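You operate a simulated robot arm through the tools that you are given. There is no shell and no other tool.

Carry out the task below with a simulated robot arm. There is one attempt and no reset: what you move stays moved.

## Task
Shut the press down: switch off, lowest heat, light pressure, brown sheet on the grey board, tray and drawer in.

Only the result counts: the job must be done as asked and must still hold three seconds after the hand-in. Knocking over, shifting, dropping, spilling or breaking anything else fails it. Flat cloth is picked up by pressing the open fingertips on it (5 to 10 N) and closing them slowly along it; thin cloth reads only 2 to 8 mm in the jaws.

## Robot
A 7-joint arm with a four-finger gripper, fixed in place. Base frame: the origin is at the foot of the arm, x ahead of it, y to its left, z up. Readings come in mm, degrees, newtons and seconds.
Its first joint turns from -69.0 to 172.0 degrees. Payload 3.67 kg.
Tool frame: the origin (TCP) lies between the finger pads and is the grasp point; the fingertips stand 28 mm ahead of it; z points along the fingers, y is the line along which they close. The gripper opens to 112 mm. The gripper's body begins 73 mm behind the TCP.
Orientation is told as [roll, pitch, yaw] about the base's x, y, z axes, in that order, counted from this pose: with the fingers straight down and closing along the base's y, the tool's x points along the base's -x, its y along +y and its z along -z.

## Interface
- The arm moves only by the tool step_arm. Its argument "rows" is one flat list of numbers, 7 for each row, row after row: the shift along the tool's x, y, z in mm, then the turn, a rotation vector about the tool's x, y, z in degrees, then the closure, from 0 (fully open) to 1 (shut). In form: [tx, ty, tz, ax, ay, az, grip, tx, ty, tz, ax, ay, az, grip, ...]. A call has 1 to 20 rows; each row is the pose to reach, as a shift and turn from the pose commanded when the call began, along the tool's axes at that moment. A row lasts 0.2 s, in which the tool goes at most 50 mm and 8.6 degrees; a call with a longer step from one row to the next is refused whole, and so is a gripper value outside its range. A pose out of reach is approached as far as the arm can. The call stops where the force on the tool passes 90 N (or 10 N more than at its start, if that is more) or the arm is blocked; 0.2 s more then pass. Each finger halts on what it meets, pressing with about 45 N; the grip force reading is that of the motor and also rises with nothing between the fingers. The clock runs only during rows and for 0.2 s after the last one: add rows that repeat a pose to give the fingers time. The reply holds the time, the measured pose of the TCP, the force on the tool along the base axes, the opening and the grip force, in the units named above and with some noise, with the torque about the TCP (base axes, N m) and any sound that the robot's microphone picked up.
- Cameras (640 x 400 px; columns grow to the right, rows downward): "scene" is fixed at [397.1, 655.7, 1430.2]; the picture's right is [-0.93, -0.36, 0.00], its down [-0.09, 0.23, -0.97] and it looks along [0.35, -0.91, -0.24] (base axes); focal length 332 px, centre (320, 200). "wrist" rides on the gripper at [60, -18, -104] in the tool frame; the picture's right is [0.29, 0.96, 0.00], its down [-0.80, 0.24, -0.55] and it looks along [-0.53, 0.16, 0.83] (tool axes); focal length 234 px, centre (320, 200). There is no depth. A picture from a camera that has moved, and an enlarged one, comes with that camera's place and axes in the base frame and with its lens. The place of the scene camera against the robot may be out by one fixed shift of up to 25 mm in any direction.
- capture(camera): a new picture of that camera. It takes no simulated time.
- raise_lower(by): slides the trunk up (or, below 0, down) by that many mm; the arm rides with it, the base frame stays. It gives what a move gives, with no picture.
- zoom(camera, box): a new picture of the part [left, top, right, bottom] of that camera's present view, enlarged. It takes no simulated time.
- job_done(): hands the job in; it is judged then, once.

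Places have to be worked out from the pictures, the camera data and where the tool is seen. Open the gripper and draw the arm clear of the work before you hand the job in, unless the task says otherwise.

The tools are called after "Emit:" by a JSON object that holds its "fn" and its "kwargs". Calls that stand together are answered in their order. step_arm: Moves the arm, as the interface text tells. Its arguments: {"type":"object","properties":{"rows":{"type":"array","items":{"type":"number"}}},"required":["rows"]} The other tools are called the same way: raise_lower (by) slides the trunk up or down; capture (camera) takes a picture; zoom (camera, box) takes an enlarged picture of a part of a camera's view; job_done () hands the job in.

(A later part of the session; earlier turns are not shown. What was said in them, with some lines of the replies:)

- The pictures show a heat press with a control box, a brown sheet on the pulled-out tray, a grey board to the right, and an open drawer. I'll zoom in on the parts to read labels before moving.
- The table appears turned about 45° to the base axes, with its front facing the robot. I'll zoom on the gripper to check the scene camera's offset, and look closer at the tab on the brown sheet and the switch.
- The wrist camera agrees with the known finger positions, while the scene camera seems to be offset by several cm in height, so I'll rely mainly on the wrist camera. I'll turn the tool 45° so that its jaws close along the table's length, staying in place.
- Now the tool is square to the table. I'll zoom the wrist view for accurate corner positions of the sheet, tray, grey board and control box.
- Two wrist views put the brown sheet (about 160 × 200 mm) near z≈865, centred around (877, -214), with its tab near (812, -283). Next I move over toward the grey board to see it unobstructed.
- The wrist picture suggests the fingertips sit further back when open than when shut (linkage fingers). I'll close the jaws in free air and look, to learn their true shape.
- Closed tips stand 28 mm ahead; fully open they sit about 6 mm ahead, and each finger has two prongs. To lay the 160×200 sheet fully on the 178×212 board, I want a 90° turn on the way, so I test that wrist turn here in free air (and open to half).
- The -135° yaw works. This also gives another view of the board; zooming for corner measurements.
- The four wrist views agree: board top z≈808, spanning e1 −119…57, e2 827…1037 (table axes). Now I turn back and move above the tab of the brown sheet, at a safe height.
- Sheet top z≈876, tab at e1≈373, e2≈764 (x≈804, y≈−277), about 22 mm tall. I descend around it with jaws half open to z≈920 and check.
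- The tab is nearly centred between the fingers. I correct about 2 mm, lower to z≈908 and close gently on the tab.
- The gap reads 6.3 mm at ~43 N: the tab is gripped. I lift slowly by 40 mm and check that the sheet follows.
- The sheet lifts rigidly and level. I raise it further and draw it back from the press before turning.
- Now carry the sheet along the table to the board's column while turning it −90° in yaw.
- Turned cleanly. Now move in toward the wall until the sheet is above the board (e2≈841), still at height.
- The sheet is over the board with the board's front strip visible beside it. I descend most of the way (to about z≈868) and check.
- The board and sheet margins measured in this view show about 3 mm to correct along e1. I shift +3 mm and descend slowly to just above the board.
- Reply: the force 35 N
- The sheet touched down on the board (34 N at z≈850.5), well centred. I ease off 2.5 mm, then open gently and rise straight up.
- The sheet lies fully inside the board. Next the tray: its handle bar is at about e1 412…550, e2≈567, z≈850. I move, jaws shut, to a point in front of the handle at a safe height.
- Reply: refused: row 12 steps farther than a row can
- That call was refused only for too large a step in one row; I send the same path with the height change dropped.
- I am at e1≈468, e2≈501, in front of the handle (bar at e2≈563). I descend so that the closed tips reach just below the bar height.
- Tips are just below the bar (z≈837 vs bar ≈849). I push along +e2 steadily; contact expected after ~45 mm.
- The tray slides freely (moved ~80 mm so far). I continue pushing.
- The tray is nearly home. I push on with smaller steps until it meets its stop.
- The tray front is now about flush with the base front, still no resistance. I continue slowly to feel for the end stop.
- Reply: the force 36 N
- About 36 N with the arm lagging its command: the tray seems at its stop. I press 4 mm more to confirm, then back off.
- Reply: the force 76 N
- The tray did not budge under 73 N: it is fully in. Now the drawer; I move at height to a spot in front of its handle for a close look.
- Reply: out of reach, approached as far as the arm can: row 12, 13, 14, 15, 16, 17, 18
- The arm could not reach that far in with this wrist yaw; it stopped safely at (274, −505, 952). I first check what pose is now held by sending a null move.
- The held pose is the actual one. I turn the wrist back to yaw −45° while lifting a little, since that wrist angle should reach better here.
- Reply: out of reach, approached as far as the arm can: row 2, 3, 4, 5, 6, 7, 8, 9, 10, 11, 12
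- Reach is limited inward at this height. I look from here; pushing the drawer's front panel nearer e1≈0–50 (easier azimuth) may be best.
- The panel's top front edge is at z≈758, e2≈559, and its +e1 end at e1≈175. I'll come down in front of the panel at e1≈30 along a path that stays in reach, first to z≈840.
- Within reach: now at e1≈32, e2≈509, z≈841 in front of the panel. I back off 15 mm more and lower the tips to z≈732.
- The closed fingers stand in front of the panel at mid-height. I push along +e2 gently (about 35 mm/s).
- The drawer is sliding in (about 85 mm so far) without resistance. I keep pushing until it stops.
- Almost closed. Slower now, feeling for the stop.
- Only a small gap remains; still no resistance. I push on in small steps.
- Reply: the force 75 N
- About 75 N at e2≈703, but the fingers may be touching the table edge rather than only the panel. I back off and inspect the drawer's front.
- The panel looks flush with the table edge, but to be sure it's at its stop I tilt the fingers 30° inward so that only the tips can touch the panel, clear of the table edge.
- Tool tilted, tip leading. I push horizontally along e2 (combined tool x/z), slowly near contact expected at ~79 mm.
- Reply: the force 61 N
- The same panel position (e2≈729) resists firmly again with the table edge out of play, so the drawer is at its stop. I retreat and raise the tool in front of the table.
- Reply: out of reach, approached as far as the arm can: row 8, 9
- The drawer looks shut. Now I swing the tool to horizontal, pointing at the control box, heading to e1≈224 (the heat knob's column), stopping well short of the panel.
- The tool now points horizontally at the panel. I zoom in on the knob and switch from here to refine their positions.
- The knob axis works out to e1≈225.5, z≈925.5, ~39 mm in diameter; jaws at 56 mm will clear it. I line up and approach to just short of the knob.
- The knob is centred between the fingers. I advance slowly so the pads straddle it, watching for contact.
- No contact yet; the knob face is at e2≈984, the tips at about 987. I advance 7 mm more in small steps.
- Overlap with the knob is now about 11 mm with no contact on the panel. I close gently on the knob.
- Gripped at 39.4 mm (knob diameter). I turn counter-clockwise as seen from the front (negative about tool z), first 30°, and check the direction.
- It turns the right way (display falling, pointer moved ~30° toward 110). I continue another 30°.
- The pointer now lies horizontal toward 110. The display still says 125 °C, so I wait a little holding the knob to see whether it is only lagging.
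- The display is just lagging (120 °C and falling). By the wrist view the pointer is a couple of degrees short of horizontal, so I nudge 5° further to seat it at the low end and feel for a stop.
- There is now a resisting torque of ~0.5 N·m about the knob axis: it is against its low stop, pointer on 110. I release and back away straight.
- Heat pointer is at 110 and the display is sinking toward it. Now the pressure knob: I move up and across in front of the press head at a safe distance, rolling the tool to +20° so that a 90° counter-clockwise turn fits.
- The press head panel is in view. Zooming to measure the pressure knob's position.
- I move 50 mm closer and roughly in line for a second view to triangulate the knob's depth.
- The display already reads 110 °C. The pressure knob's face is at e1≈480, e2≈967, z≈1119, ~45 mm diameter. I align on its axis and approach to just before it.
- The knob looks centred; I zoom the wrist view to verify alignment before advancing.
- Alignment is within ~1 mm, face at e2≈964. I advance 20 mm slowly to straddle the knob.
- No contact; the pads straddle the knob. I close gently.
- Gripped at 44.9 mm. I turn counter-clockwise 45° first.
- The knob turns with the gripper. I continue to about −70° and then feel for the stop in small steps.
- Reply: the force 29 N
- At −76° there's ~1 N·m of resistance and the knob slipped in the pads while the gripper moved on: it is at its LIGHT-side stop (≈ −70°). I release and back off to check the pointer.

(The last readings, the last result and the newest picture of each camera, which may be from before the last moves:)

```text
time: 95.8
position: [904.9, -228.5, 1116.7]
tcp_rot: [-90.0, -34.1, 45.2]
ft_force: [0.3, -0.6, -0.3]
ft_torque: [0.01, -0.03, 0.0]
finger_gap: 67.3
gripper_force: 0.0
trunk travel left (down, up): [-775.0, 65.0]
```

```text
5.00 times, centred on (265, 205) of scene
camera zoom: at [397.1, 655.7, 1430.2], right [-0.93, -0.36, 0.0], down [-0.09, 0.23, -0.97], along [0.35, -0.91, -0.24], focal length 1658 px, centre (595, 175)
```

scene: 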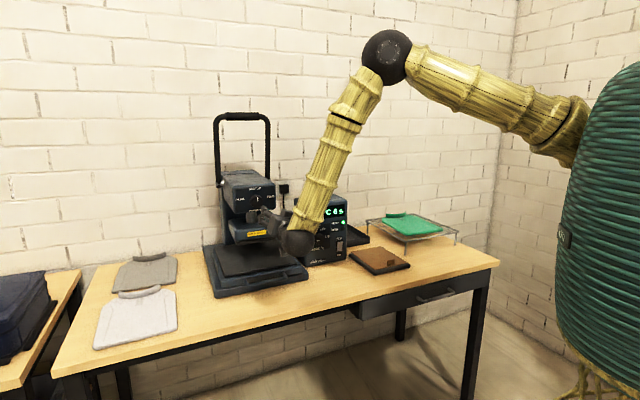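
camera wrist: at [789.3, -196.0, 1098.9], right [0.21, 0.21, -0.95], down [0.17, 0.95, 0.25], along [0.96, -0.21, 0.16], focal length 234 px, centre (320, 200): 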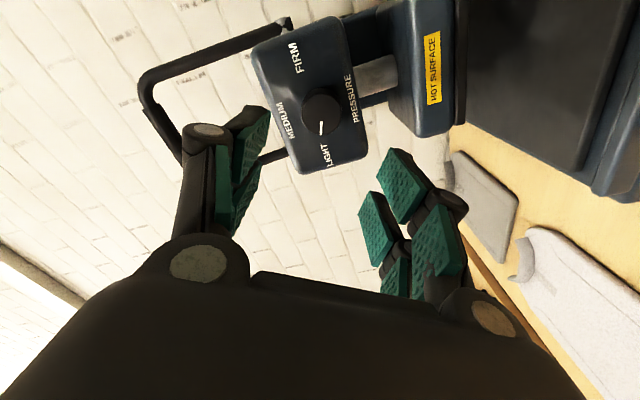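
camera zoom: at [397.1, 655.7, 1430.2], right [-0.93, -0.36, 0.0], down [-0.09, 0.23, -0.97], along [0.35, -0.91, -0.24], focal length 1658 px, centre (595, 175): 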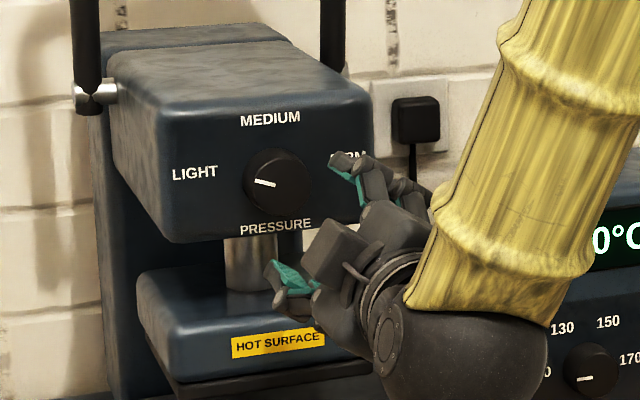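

The pressure pointer now points at LIGHT. Last is the switch: its rocker is at e1≈127, z≈871 (OFF is the upper half). I move back down in front of the box, closing the jaws and rolling the tool level.

Emit:
{"fn": "step_arm", "kwargs": {"rows": [44.5, -3.7, -2, 0, 0, 6.2, 0.7, 89, -7.3, -5, 0, 0, 12.4, 1, 133.5, -11, -7, 0, 0, 18.7, 1, 178, -14.6, -9, 0, 0, 24.9, 1, 223, -18.3, -12, 0, 0, 31.1, 1, 267, -22, -14, 0, 0, 37.3, 1, 312, -25.6, -16, 0, 0, 43.5, 1, 356, -29.2, -19, 0, 0, 49.8, 1, 401, -32.9, -21, 0, 0, 56, 1, 401, -32.9, -21, 0, 0, 56, 1]}}

Emit:
{"fn": "capture", "kwargs": {"camera": "wrist"}}

Emit:
{"fn": "capture", "kwargs": {"camera": "scene"}}

```text
time: 98.0
position: [644.5, -460.7, 919.8]
tcp_rot: [131.4, -89.9, -176.3]
ft_force: [-0.9, 0.1, -0.5]
ft_torque: [0.01, 0.0, 0.0]
finger_gap: 0.1
gripper_force: 35.6
trunk travel left (down, up): [-775.0, 65.0]
```

```text
taken
camera wrist: at [557.7, -398.8, 860.8], right [0.68, 0.68, -0.29], down [-0.23, 0.56, 0.8], along [0.7, -0.47, 0.53], focal length 234 px, centre (320, 200)
```

wrist: 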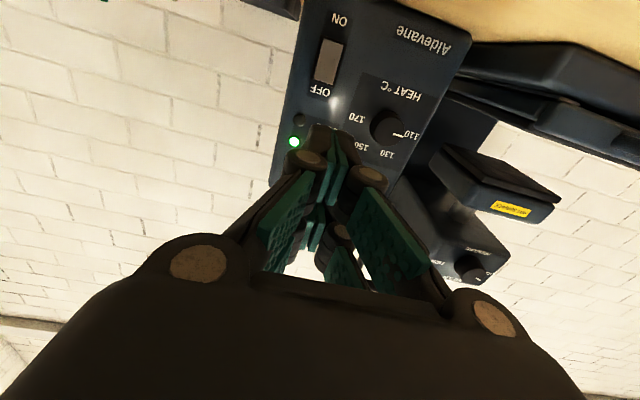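

```text
taken
```

scene: 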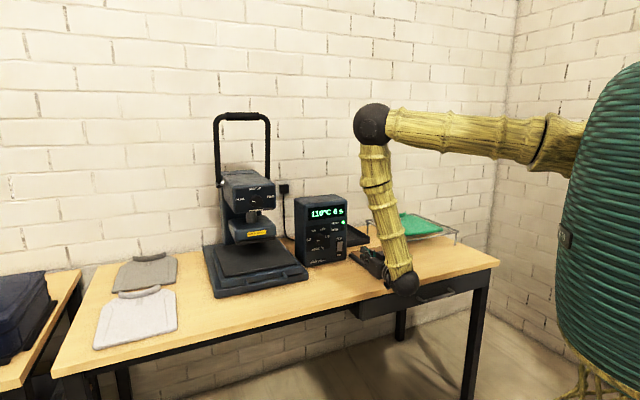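

The READY lamp is lit again at 110 °C. I zoom on the switch for its exact position.

Emit:
{"fn": "zoom", "kwargs": {"camera": "wrist", "box": [260, 0, 420, 120]}}

Emit:
{"fn": "zoom", "kwargs": {"camera": "scene", "box": [290, 195, 370, 275]}}

```text
3.33 times, centred on (340, 60) of wrist
camera zoom: at [557.7, -398.8, 860.8], right [0.68, 0.68, -0.29], down [-0.23, 0.56, 0.8], along [0.7, -0.47, 0.53], focal length 781 px, centre (253, 667)
```

zoom: 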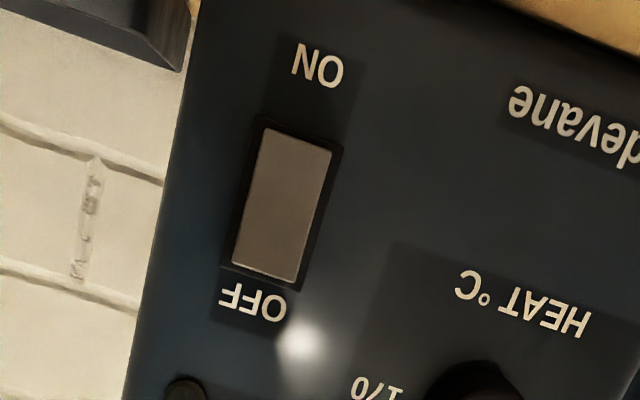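

```text
5.00 times, centred on (330, 235) of scene
camera zoom: at [397.1, 655.7, 1430.2], right [-0.93, -0.36, 0.0], down [-0.09, 0.23, -0.97], along [0.35, -0.91, -0.24], focal length 1658 px, centre (270, 25)
```

zoom: 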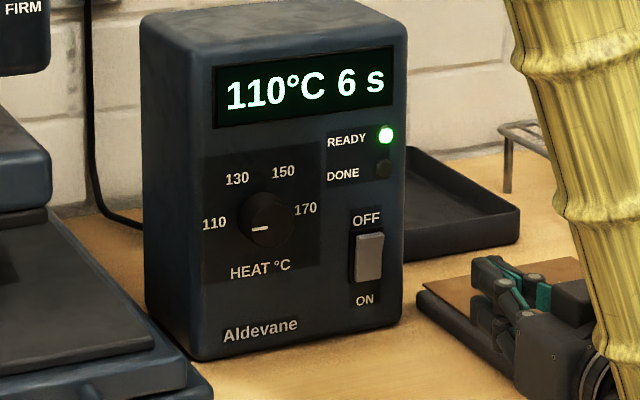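

Rocker: e1≈127, z from 853 to 895, OFF end protruding toward us. I tilt the tool 30° downward (so the upper prong leads) and approach to ~20 mm before the OFF half.

Emit:
{"fn": "step_arm", "kwargs": {"rows": [9, -1, 27, 0, 6, 0, 1, 18, -1.5, 54, 0, 12, 0, 1, 27, -2, 81, 0, 18, 0, 1, 36, -3, 108, 0, 24, 0, 1, 43, -3, 140, 0, 30, 0, 1, 43, -3, 140, 0, 30, 0, 1, 43, -3, 140, 0, 30, 0, 1]}}

Emit:
{"fn": "capture", "kwargs": {"camera": "wrist"}}

Emit:
{"fn": "zoom", "kwargs": {"camera": "scene", "box": [300, 205, 380, 265]}}

```text
time: 99.6
position: [740.9, -563.2, 877.7]
tcp_rot: [0.1, -60.1, -44.9]
ft_force: [0.3, -0.5, 0.0]
ft_torque: [0.01, -0.01, 0.05]
finger_gap: 0.0
gripper_force: 35.8
trunk travel left (down, up): [-775.0, 65.0]
```

```text
taken
camera wrist: at [642.4, -491.0, 878.1], right [0.57, 0.78, -0.25], down [0.11, 0.23, 0.97], along [0.81, -0.58, 0.04], focal length 234 px, centre (320, 200)
```

wrist: 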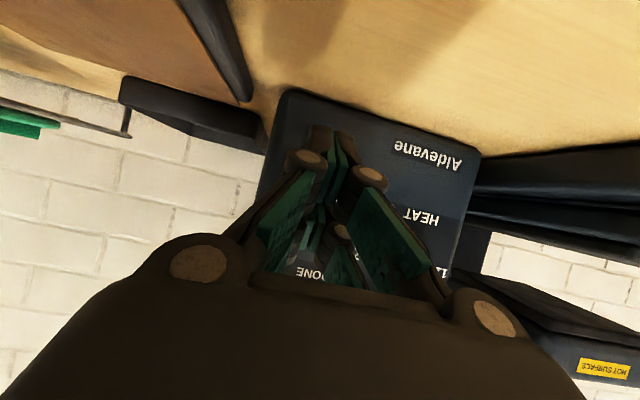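

```text
6.67 times, centred on (340, 235) of scene
camera zoom: at [397.1, 655.7, 1430.2], right [-0.93, -0.36, 0.0], down [-0.09, 0.23, -0.97], along [0.35, -0.91, -0.24], focal length 2210 px, centre (187, -33)
```

zoom: 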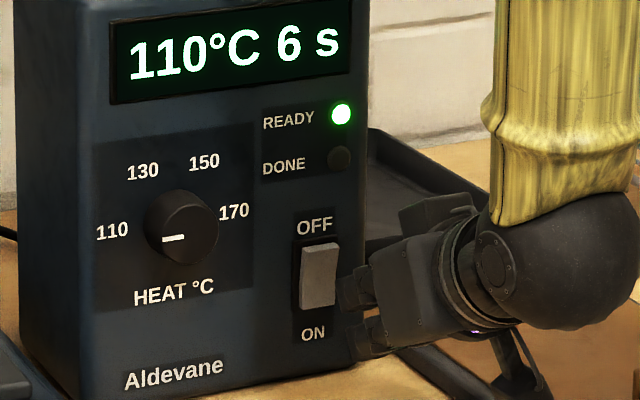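

The leading prong is at e2≈959, z≈886, lined up with the OFF half. I advance along e2, slowly near the expected contact (~985).

Emit:
{"fn": "step_arm", "kwargs": {"rows": [-5, 0.7, 8, 0, 0, 0, 1, -9, 1.3, 13, 0, 0, 0, 1, -12, 1.3, 18, 0, 0, 0, 1, -13, 1.3, 20, 0, 0, 0, 1, -14, 1.3, 21.5, 0, 0, 0, 1, -15, 1.3, 23.5, 0, 0, 0, 1, -15, 1.3, 23.5, 0, 0, 0, 1]}}

Emit:
{"fn": "zoom", "kwargs": {"camera": "scene", "box": [300, 205, 380, 265]}}

```text
time: 101.2
position: [761.9, -583.0, 878.4]
tcp_rot: [0.0, -60.0, -44.9]
ft_force: [-0.7, 0.6, 0.9]
ft_torque: [-0.02, 0.03, -0.01]
finger_gap: 0.0
gripper_force: 34.7
trunk travel left (down, up): [-775.0, 65.0]
```

```text
6.67 times, centred on (340, 235) of scene
camera zoom: at [397.1, 655.7, 1430.2], right [-0.93, -0.36, 0.0], down [-0.09, 0.23, -0.97], along [0.35, -0.91, -0.24], focal length 2210 px, centre (187, -33)
```

zoom: 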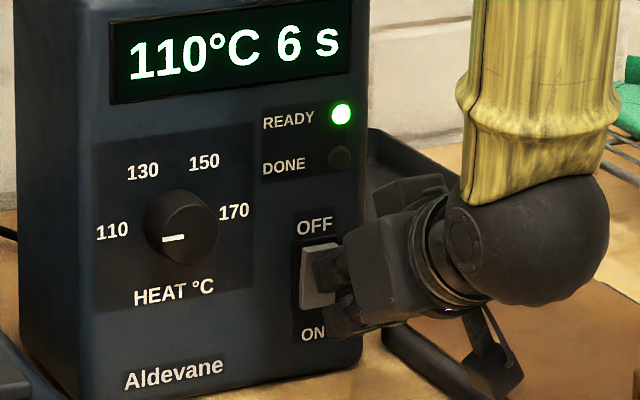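

No contact yet (leading edge ≈988). Continuing in 2 mm steps.

Emit:
{"fn": "step_arm", "kwargs": {"rows": [-1, 0, 1.7, 0, 0, 0, 1, -2, 0, 3.5, 0, 0, 0, 1, -3, 0, 5.2, 0, 0, 0, 1, -3, 0, 5.2, 0, 0, 0, 1]}}

Emit:
{"fn": "zoom", "kwargs": {"camera": "scene", "box": [300, 205, 380, 265]}}

```text
time: 102.2
position: [766.6, -587.5, 879.6]
tcp_rot: [0.0, -60.0, -45.0]
ft_force: [0.4, -1.1, -0.5]
ft_torque: [0.0, -0.01, 0.0]
finger_gap: 0.0
gripper_force: 35.8
trunk travel left (down, up): [-775.0, 65.0]
```

```text
6.67 times, centred on (340, 235) of scene
camera zoom: at [397.1, 655.7, 1430.2], right [-0.93, -0.36, 0.0], down [-0.09, 0.23, -0.97], along [0.35, -0.91, -0.24], focal length 2210 px, centre (187, -33)
```

zoom: 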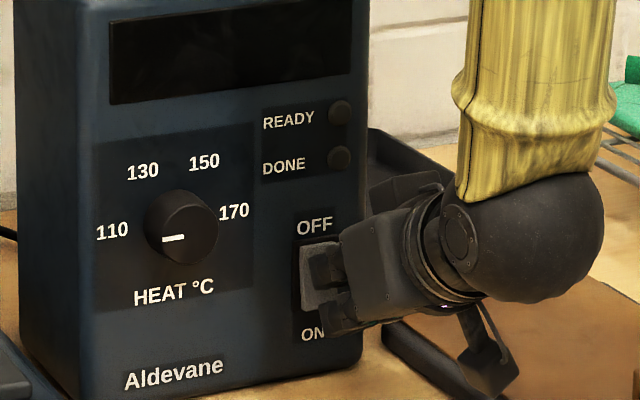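

The display and lamps went dark: the switch has thrown to OFF. I press 2 mm more to seat it, then withdraw straight back.

Emit:
{"fn": "step_arm", "kwargs": {"rows": [-1, 0, 1.7, 0, 0, 0, 1, -1, 0, 1.7, 0, 0, 0, 1]}}

Emit:
{"fn": "step_arm", "kwargs": {"rows": [5, 0, -9, 0, 0, 0, 1, 15, 0, -26, 0, 0, 0, 1, 35, 0, -60, 0, 0, 0, 1, 57, 0, -99, 0, 0, 0, 1, 57, 0, -99, 0, 0, 0, 1]}}

Emit:
{"fn": "zoom", "kwargs": {"camera": "scene", "box": [300, 205, 380, 265]}}

```text
time: 102.8
position: [766.4, -587.7, 879.7]
tcp_rot: [0.0, -60.0, -44.9]
ft_force: [-2.3, 2.4, -0.5]
ft_torque: [-0.02, -0.03, -0.02]
finger_gap: 5.9
gripper_force: 35.8
trunk travel left (down, up): [-775.0, 65.0]
```

```text
time: 104.0
position: [686.3, -508.8, 878.4]
tcp_rot: [0.1, -60.0, -44.9]
ft_force: [-0.4, -0.3, -0.5]
ft_torque: [0.01, 0.01, 0.0]
finger_gap: 0.0
gripper_force: 35.9
trunk travel left (down, up): [-775.0, 65.0]
```

```text
6.67 times, centred on (340, 235) of scene
camera zoom: at [397.1, 655.7, 1430.2], right [-0.93, -0.36, 0.0], down [-0.09, 0.23, -0.97], along [0.35, -0.91, -0.24], focal length 2210 px, centre (187, -33)
```

zoom: 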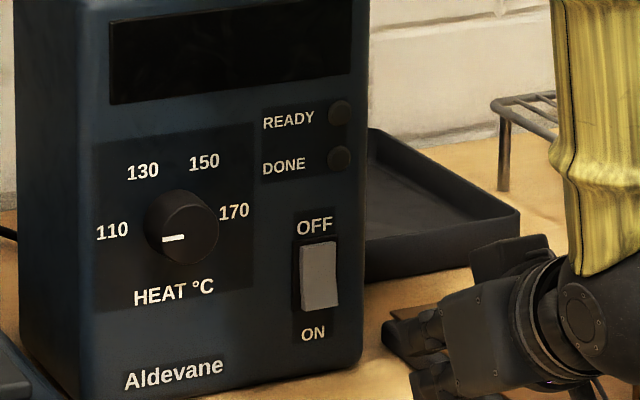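

The rocker stays at OFF. I open the gripper and draw the arm up and back to a clear pose with the tool pointing down.

Emit:
{"fn": "step_arm", "kwargs": {"rows": [-21, 0, -29, 0, 0, 0, 1, -43, 0, -59, 0, 7.5, 0, 1, -65, 0, -89, 0, 15, 0, 0.6, -87, 0, -119, 0, 22.5, 0, 0.3, -108, 0, -149, 0, 30, 0, 0, -130, 0, -179, 0, 37.5, 0, 0, -152, 0, -209, 0, 45, 0, 0, -174, 0, -239, 0, 52.5, 0, 0, -174, 0, -239, 0, 60, 0, 0, -174, 0, -239, 0, 60, 0, 0]}}

Emit:
{"fn": "capture", "kwargs": {"camera": "scene"}}

Emit:
{"fn": "capture", "kwargs": {"camera": "wrist"}}

```text
time: 106.2
position: [599.0, -422.6, 1151.6]
tcp_rot: [0.0, 0.0, -44.8]
ft_force: [-0.2, -0.1, 0.5]
ft_torque: [-0.05, -0.01, 0.02]
finger_gap: 112.0
gripper_force: 0.0
trunk travel left (down, up): [-775.0, 65.0]
```

```text
taken
```

scene: 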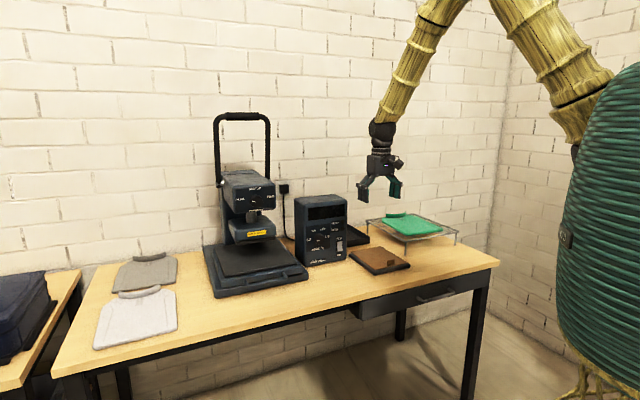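

```text
taken
camera wrist: at [543.3, -392.9, 1256.2], right [0.47, 0.88, 0.0], down [0.73, -0.39, 0.55], along [0.49, -0.26, -0.83], focal length 234 px, centre (320, 200)
```

wrist: 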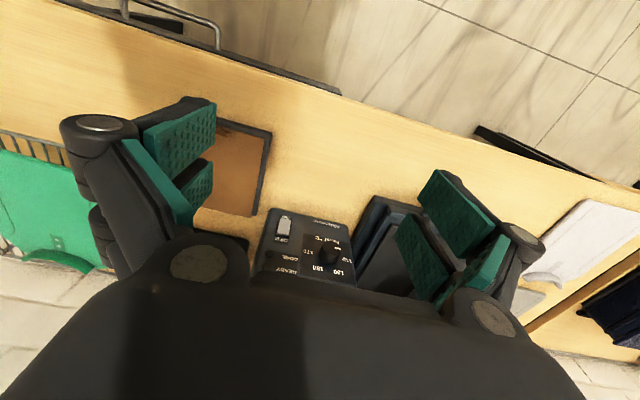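

Everything looks in place; I zoom in for a last check of drawer, tray, knobs, switch and sheet.

Emit:
{"fn": "zoom", "kwargs": {"camera": "wrist", "box": [60, 0, 380, 120]}}

Emit:
{"fn": "zoom", "kwargs": {"camera": "scene", "box": [335, 225, 505, 345]}}

Emit:
{"fn": "zoom", "kwargs": {"camera": "scene", "box": [190, 160, 370, 310]}}

Emit:
{"fn": "zoom", "kwargs": {"camera": "scene", "box": [225, 170, 295, 220]}}

```text
2.00 times, centred on (220, 60) of wrist
camera zoom: at [543.3, -392.9, 1256.2], right [0.47, 0.88, 0.0], down [0.73, -0.39, 0.55], along [0.49, -0.26, -0.83], focal length 468 px, centre (520, 480)
```

zoom: 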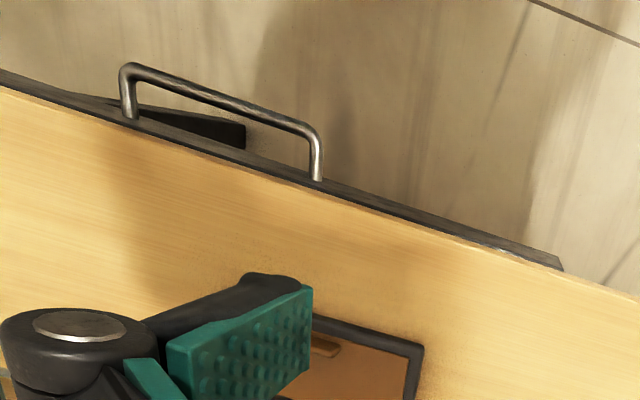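

```text
3.33 times, centred on (420, 285) of scene
camera zoom: at [397.1, 655.7, 1430.2], right [-0.93, -0.36, 0.0], down [-0.09, 0.23, -0.97], along [0.35, -0.91, -0.24], focal length 1105 px, centre (-13, -83)
```

zoom: 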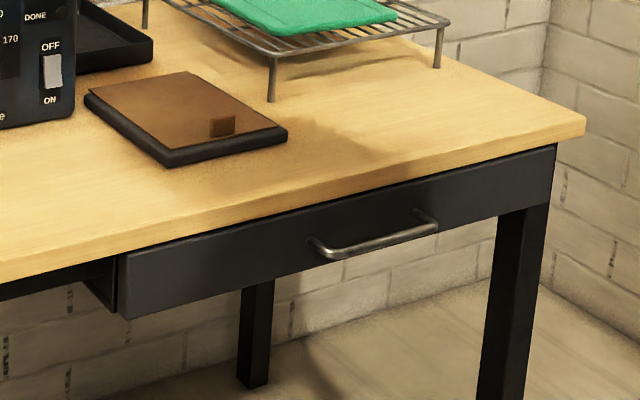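

```text
2.67 times, centred on (280, 235) of scene
camera zoom: at [397.1, 655.7, 1430.2], right [-0.93, -0.36, 0.0], down [-0.09, 0.23, -0.97], along [0.35, -0.91, -0.24], focal length 884 px, centre (427, 107)
```

zoom: 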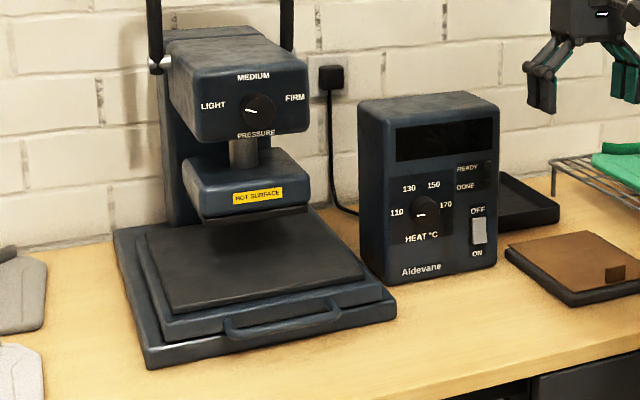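

```text
8.00 times, centred on (260, 195) of scene
camera zoom: at [397.1, 655.7, 1430.2], right [-0.93, -0.36, 0.0], down [-0.09, 0.23, -0.97], along [0.35, -0.91, -0.24], focal length 2653 px, centre (800, 240)
```

zoom: 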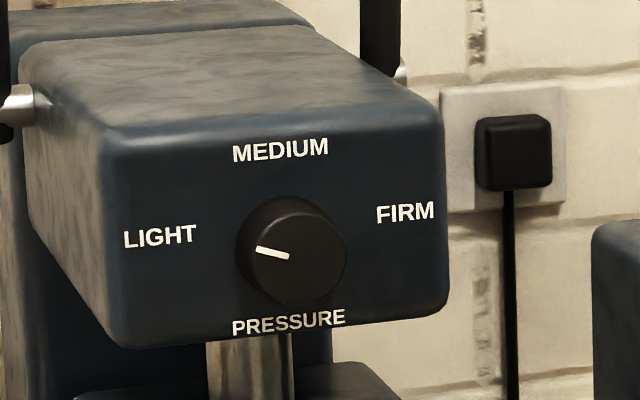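

Switch off, heat at 110, pressure pointer on LIGHT, tray and drawer home, and sheet on the board. I move the arm further up and away before handing in.

Emit:
{"fn": "step_arm", "kwargs": {"rows": [20, 18, -35, 0, 0, 0, 0, 48, 42, -60, 0, 0, 0, 0, 77, 66, -85, 0, 0, 0, 0, 106, 90, -110, 0, 0, 0, 0, 135, 115, -130, 0, 0, 0, 0, 163, 139, -150, 0, 0, 0, 0, 163, 139, -150, 0, 0, 0, 0, 163, 139, -150, 0, 0, 0, 0]}}

Emit:
{"fn": "capture", "kwargs": {"camera": "scene"}}

```text
time: 108.0
position: [581.5, -208.8, 1301.3]
tcp_rot: [-0.1, 0.0, -44.8]
ft_force: [-0.5, 0.4, 0.6]
ft_torque: [-0.01, -0.02, 0.01]
finger_gap: 111.8
gripper_force: 0.1
trunk travel left (down, up): [-775.0, 65.0]
```

```text
taken
```

scene: 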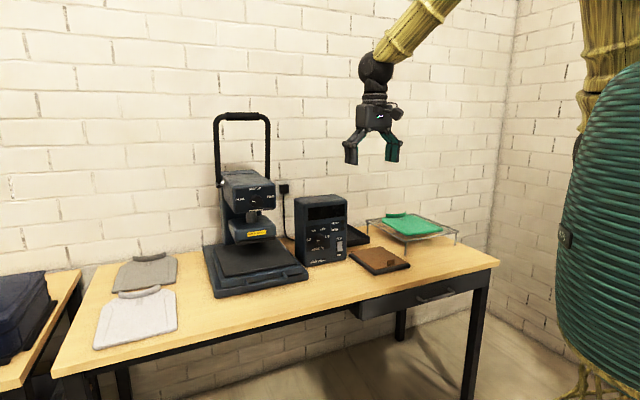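

The arm is clear with the gripper open, and the last picture shows every item as asked, so I hand in the job.

Emit:
{"fn": "job_done", "kwargs": {}}

```text
The job is handed in.
```

The press is shut down and I've handed the job in. I don't have the result of the judging. The last pictures, taken just before hand-in, show everything as you asked:

- **Switch:** it is off, with the display and lamps dark.
- **Heat:** the knob is at its lowest stop. The display read 110 °C before I cut the power.
- **Pressure:** the knob is against its low stop, with the pointer on LIGHT.
- **Brown sheet:** it lies flat on the grey board, fully inside the board's edges. I turned it 90° to make it fit.
- **Tray:** it is fully in and didn't move under about 73 N.
- **Drawer:** it is fully in and stopped at the same point on two separate pushes, at roughly 60–75 N.

From the pictures, nothing else was shifted or knocked over. The gripper is open and the arm is clear of the table.
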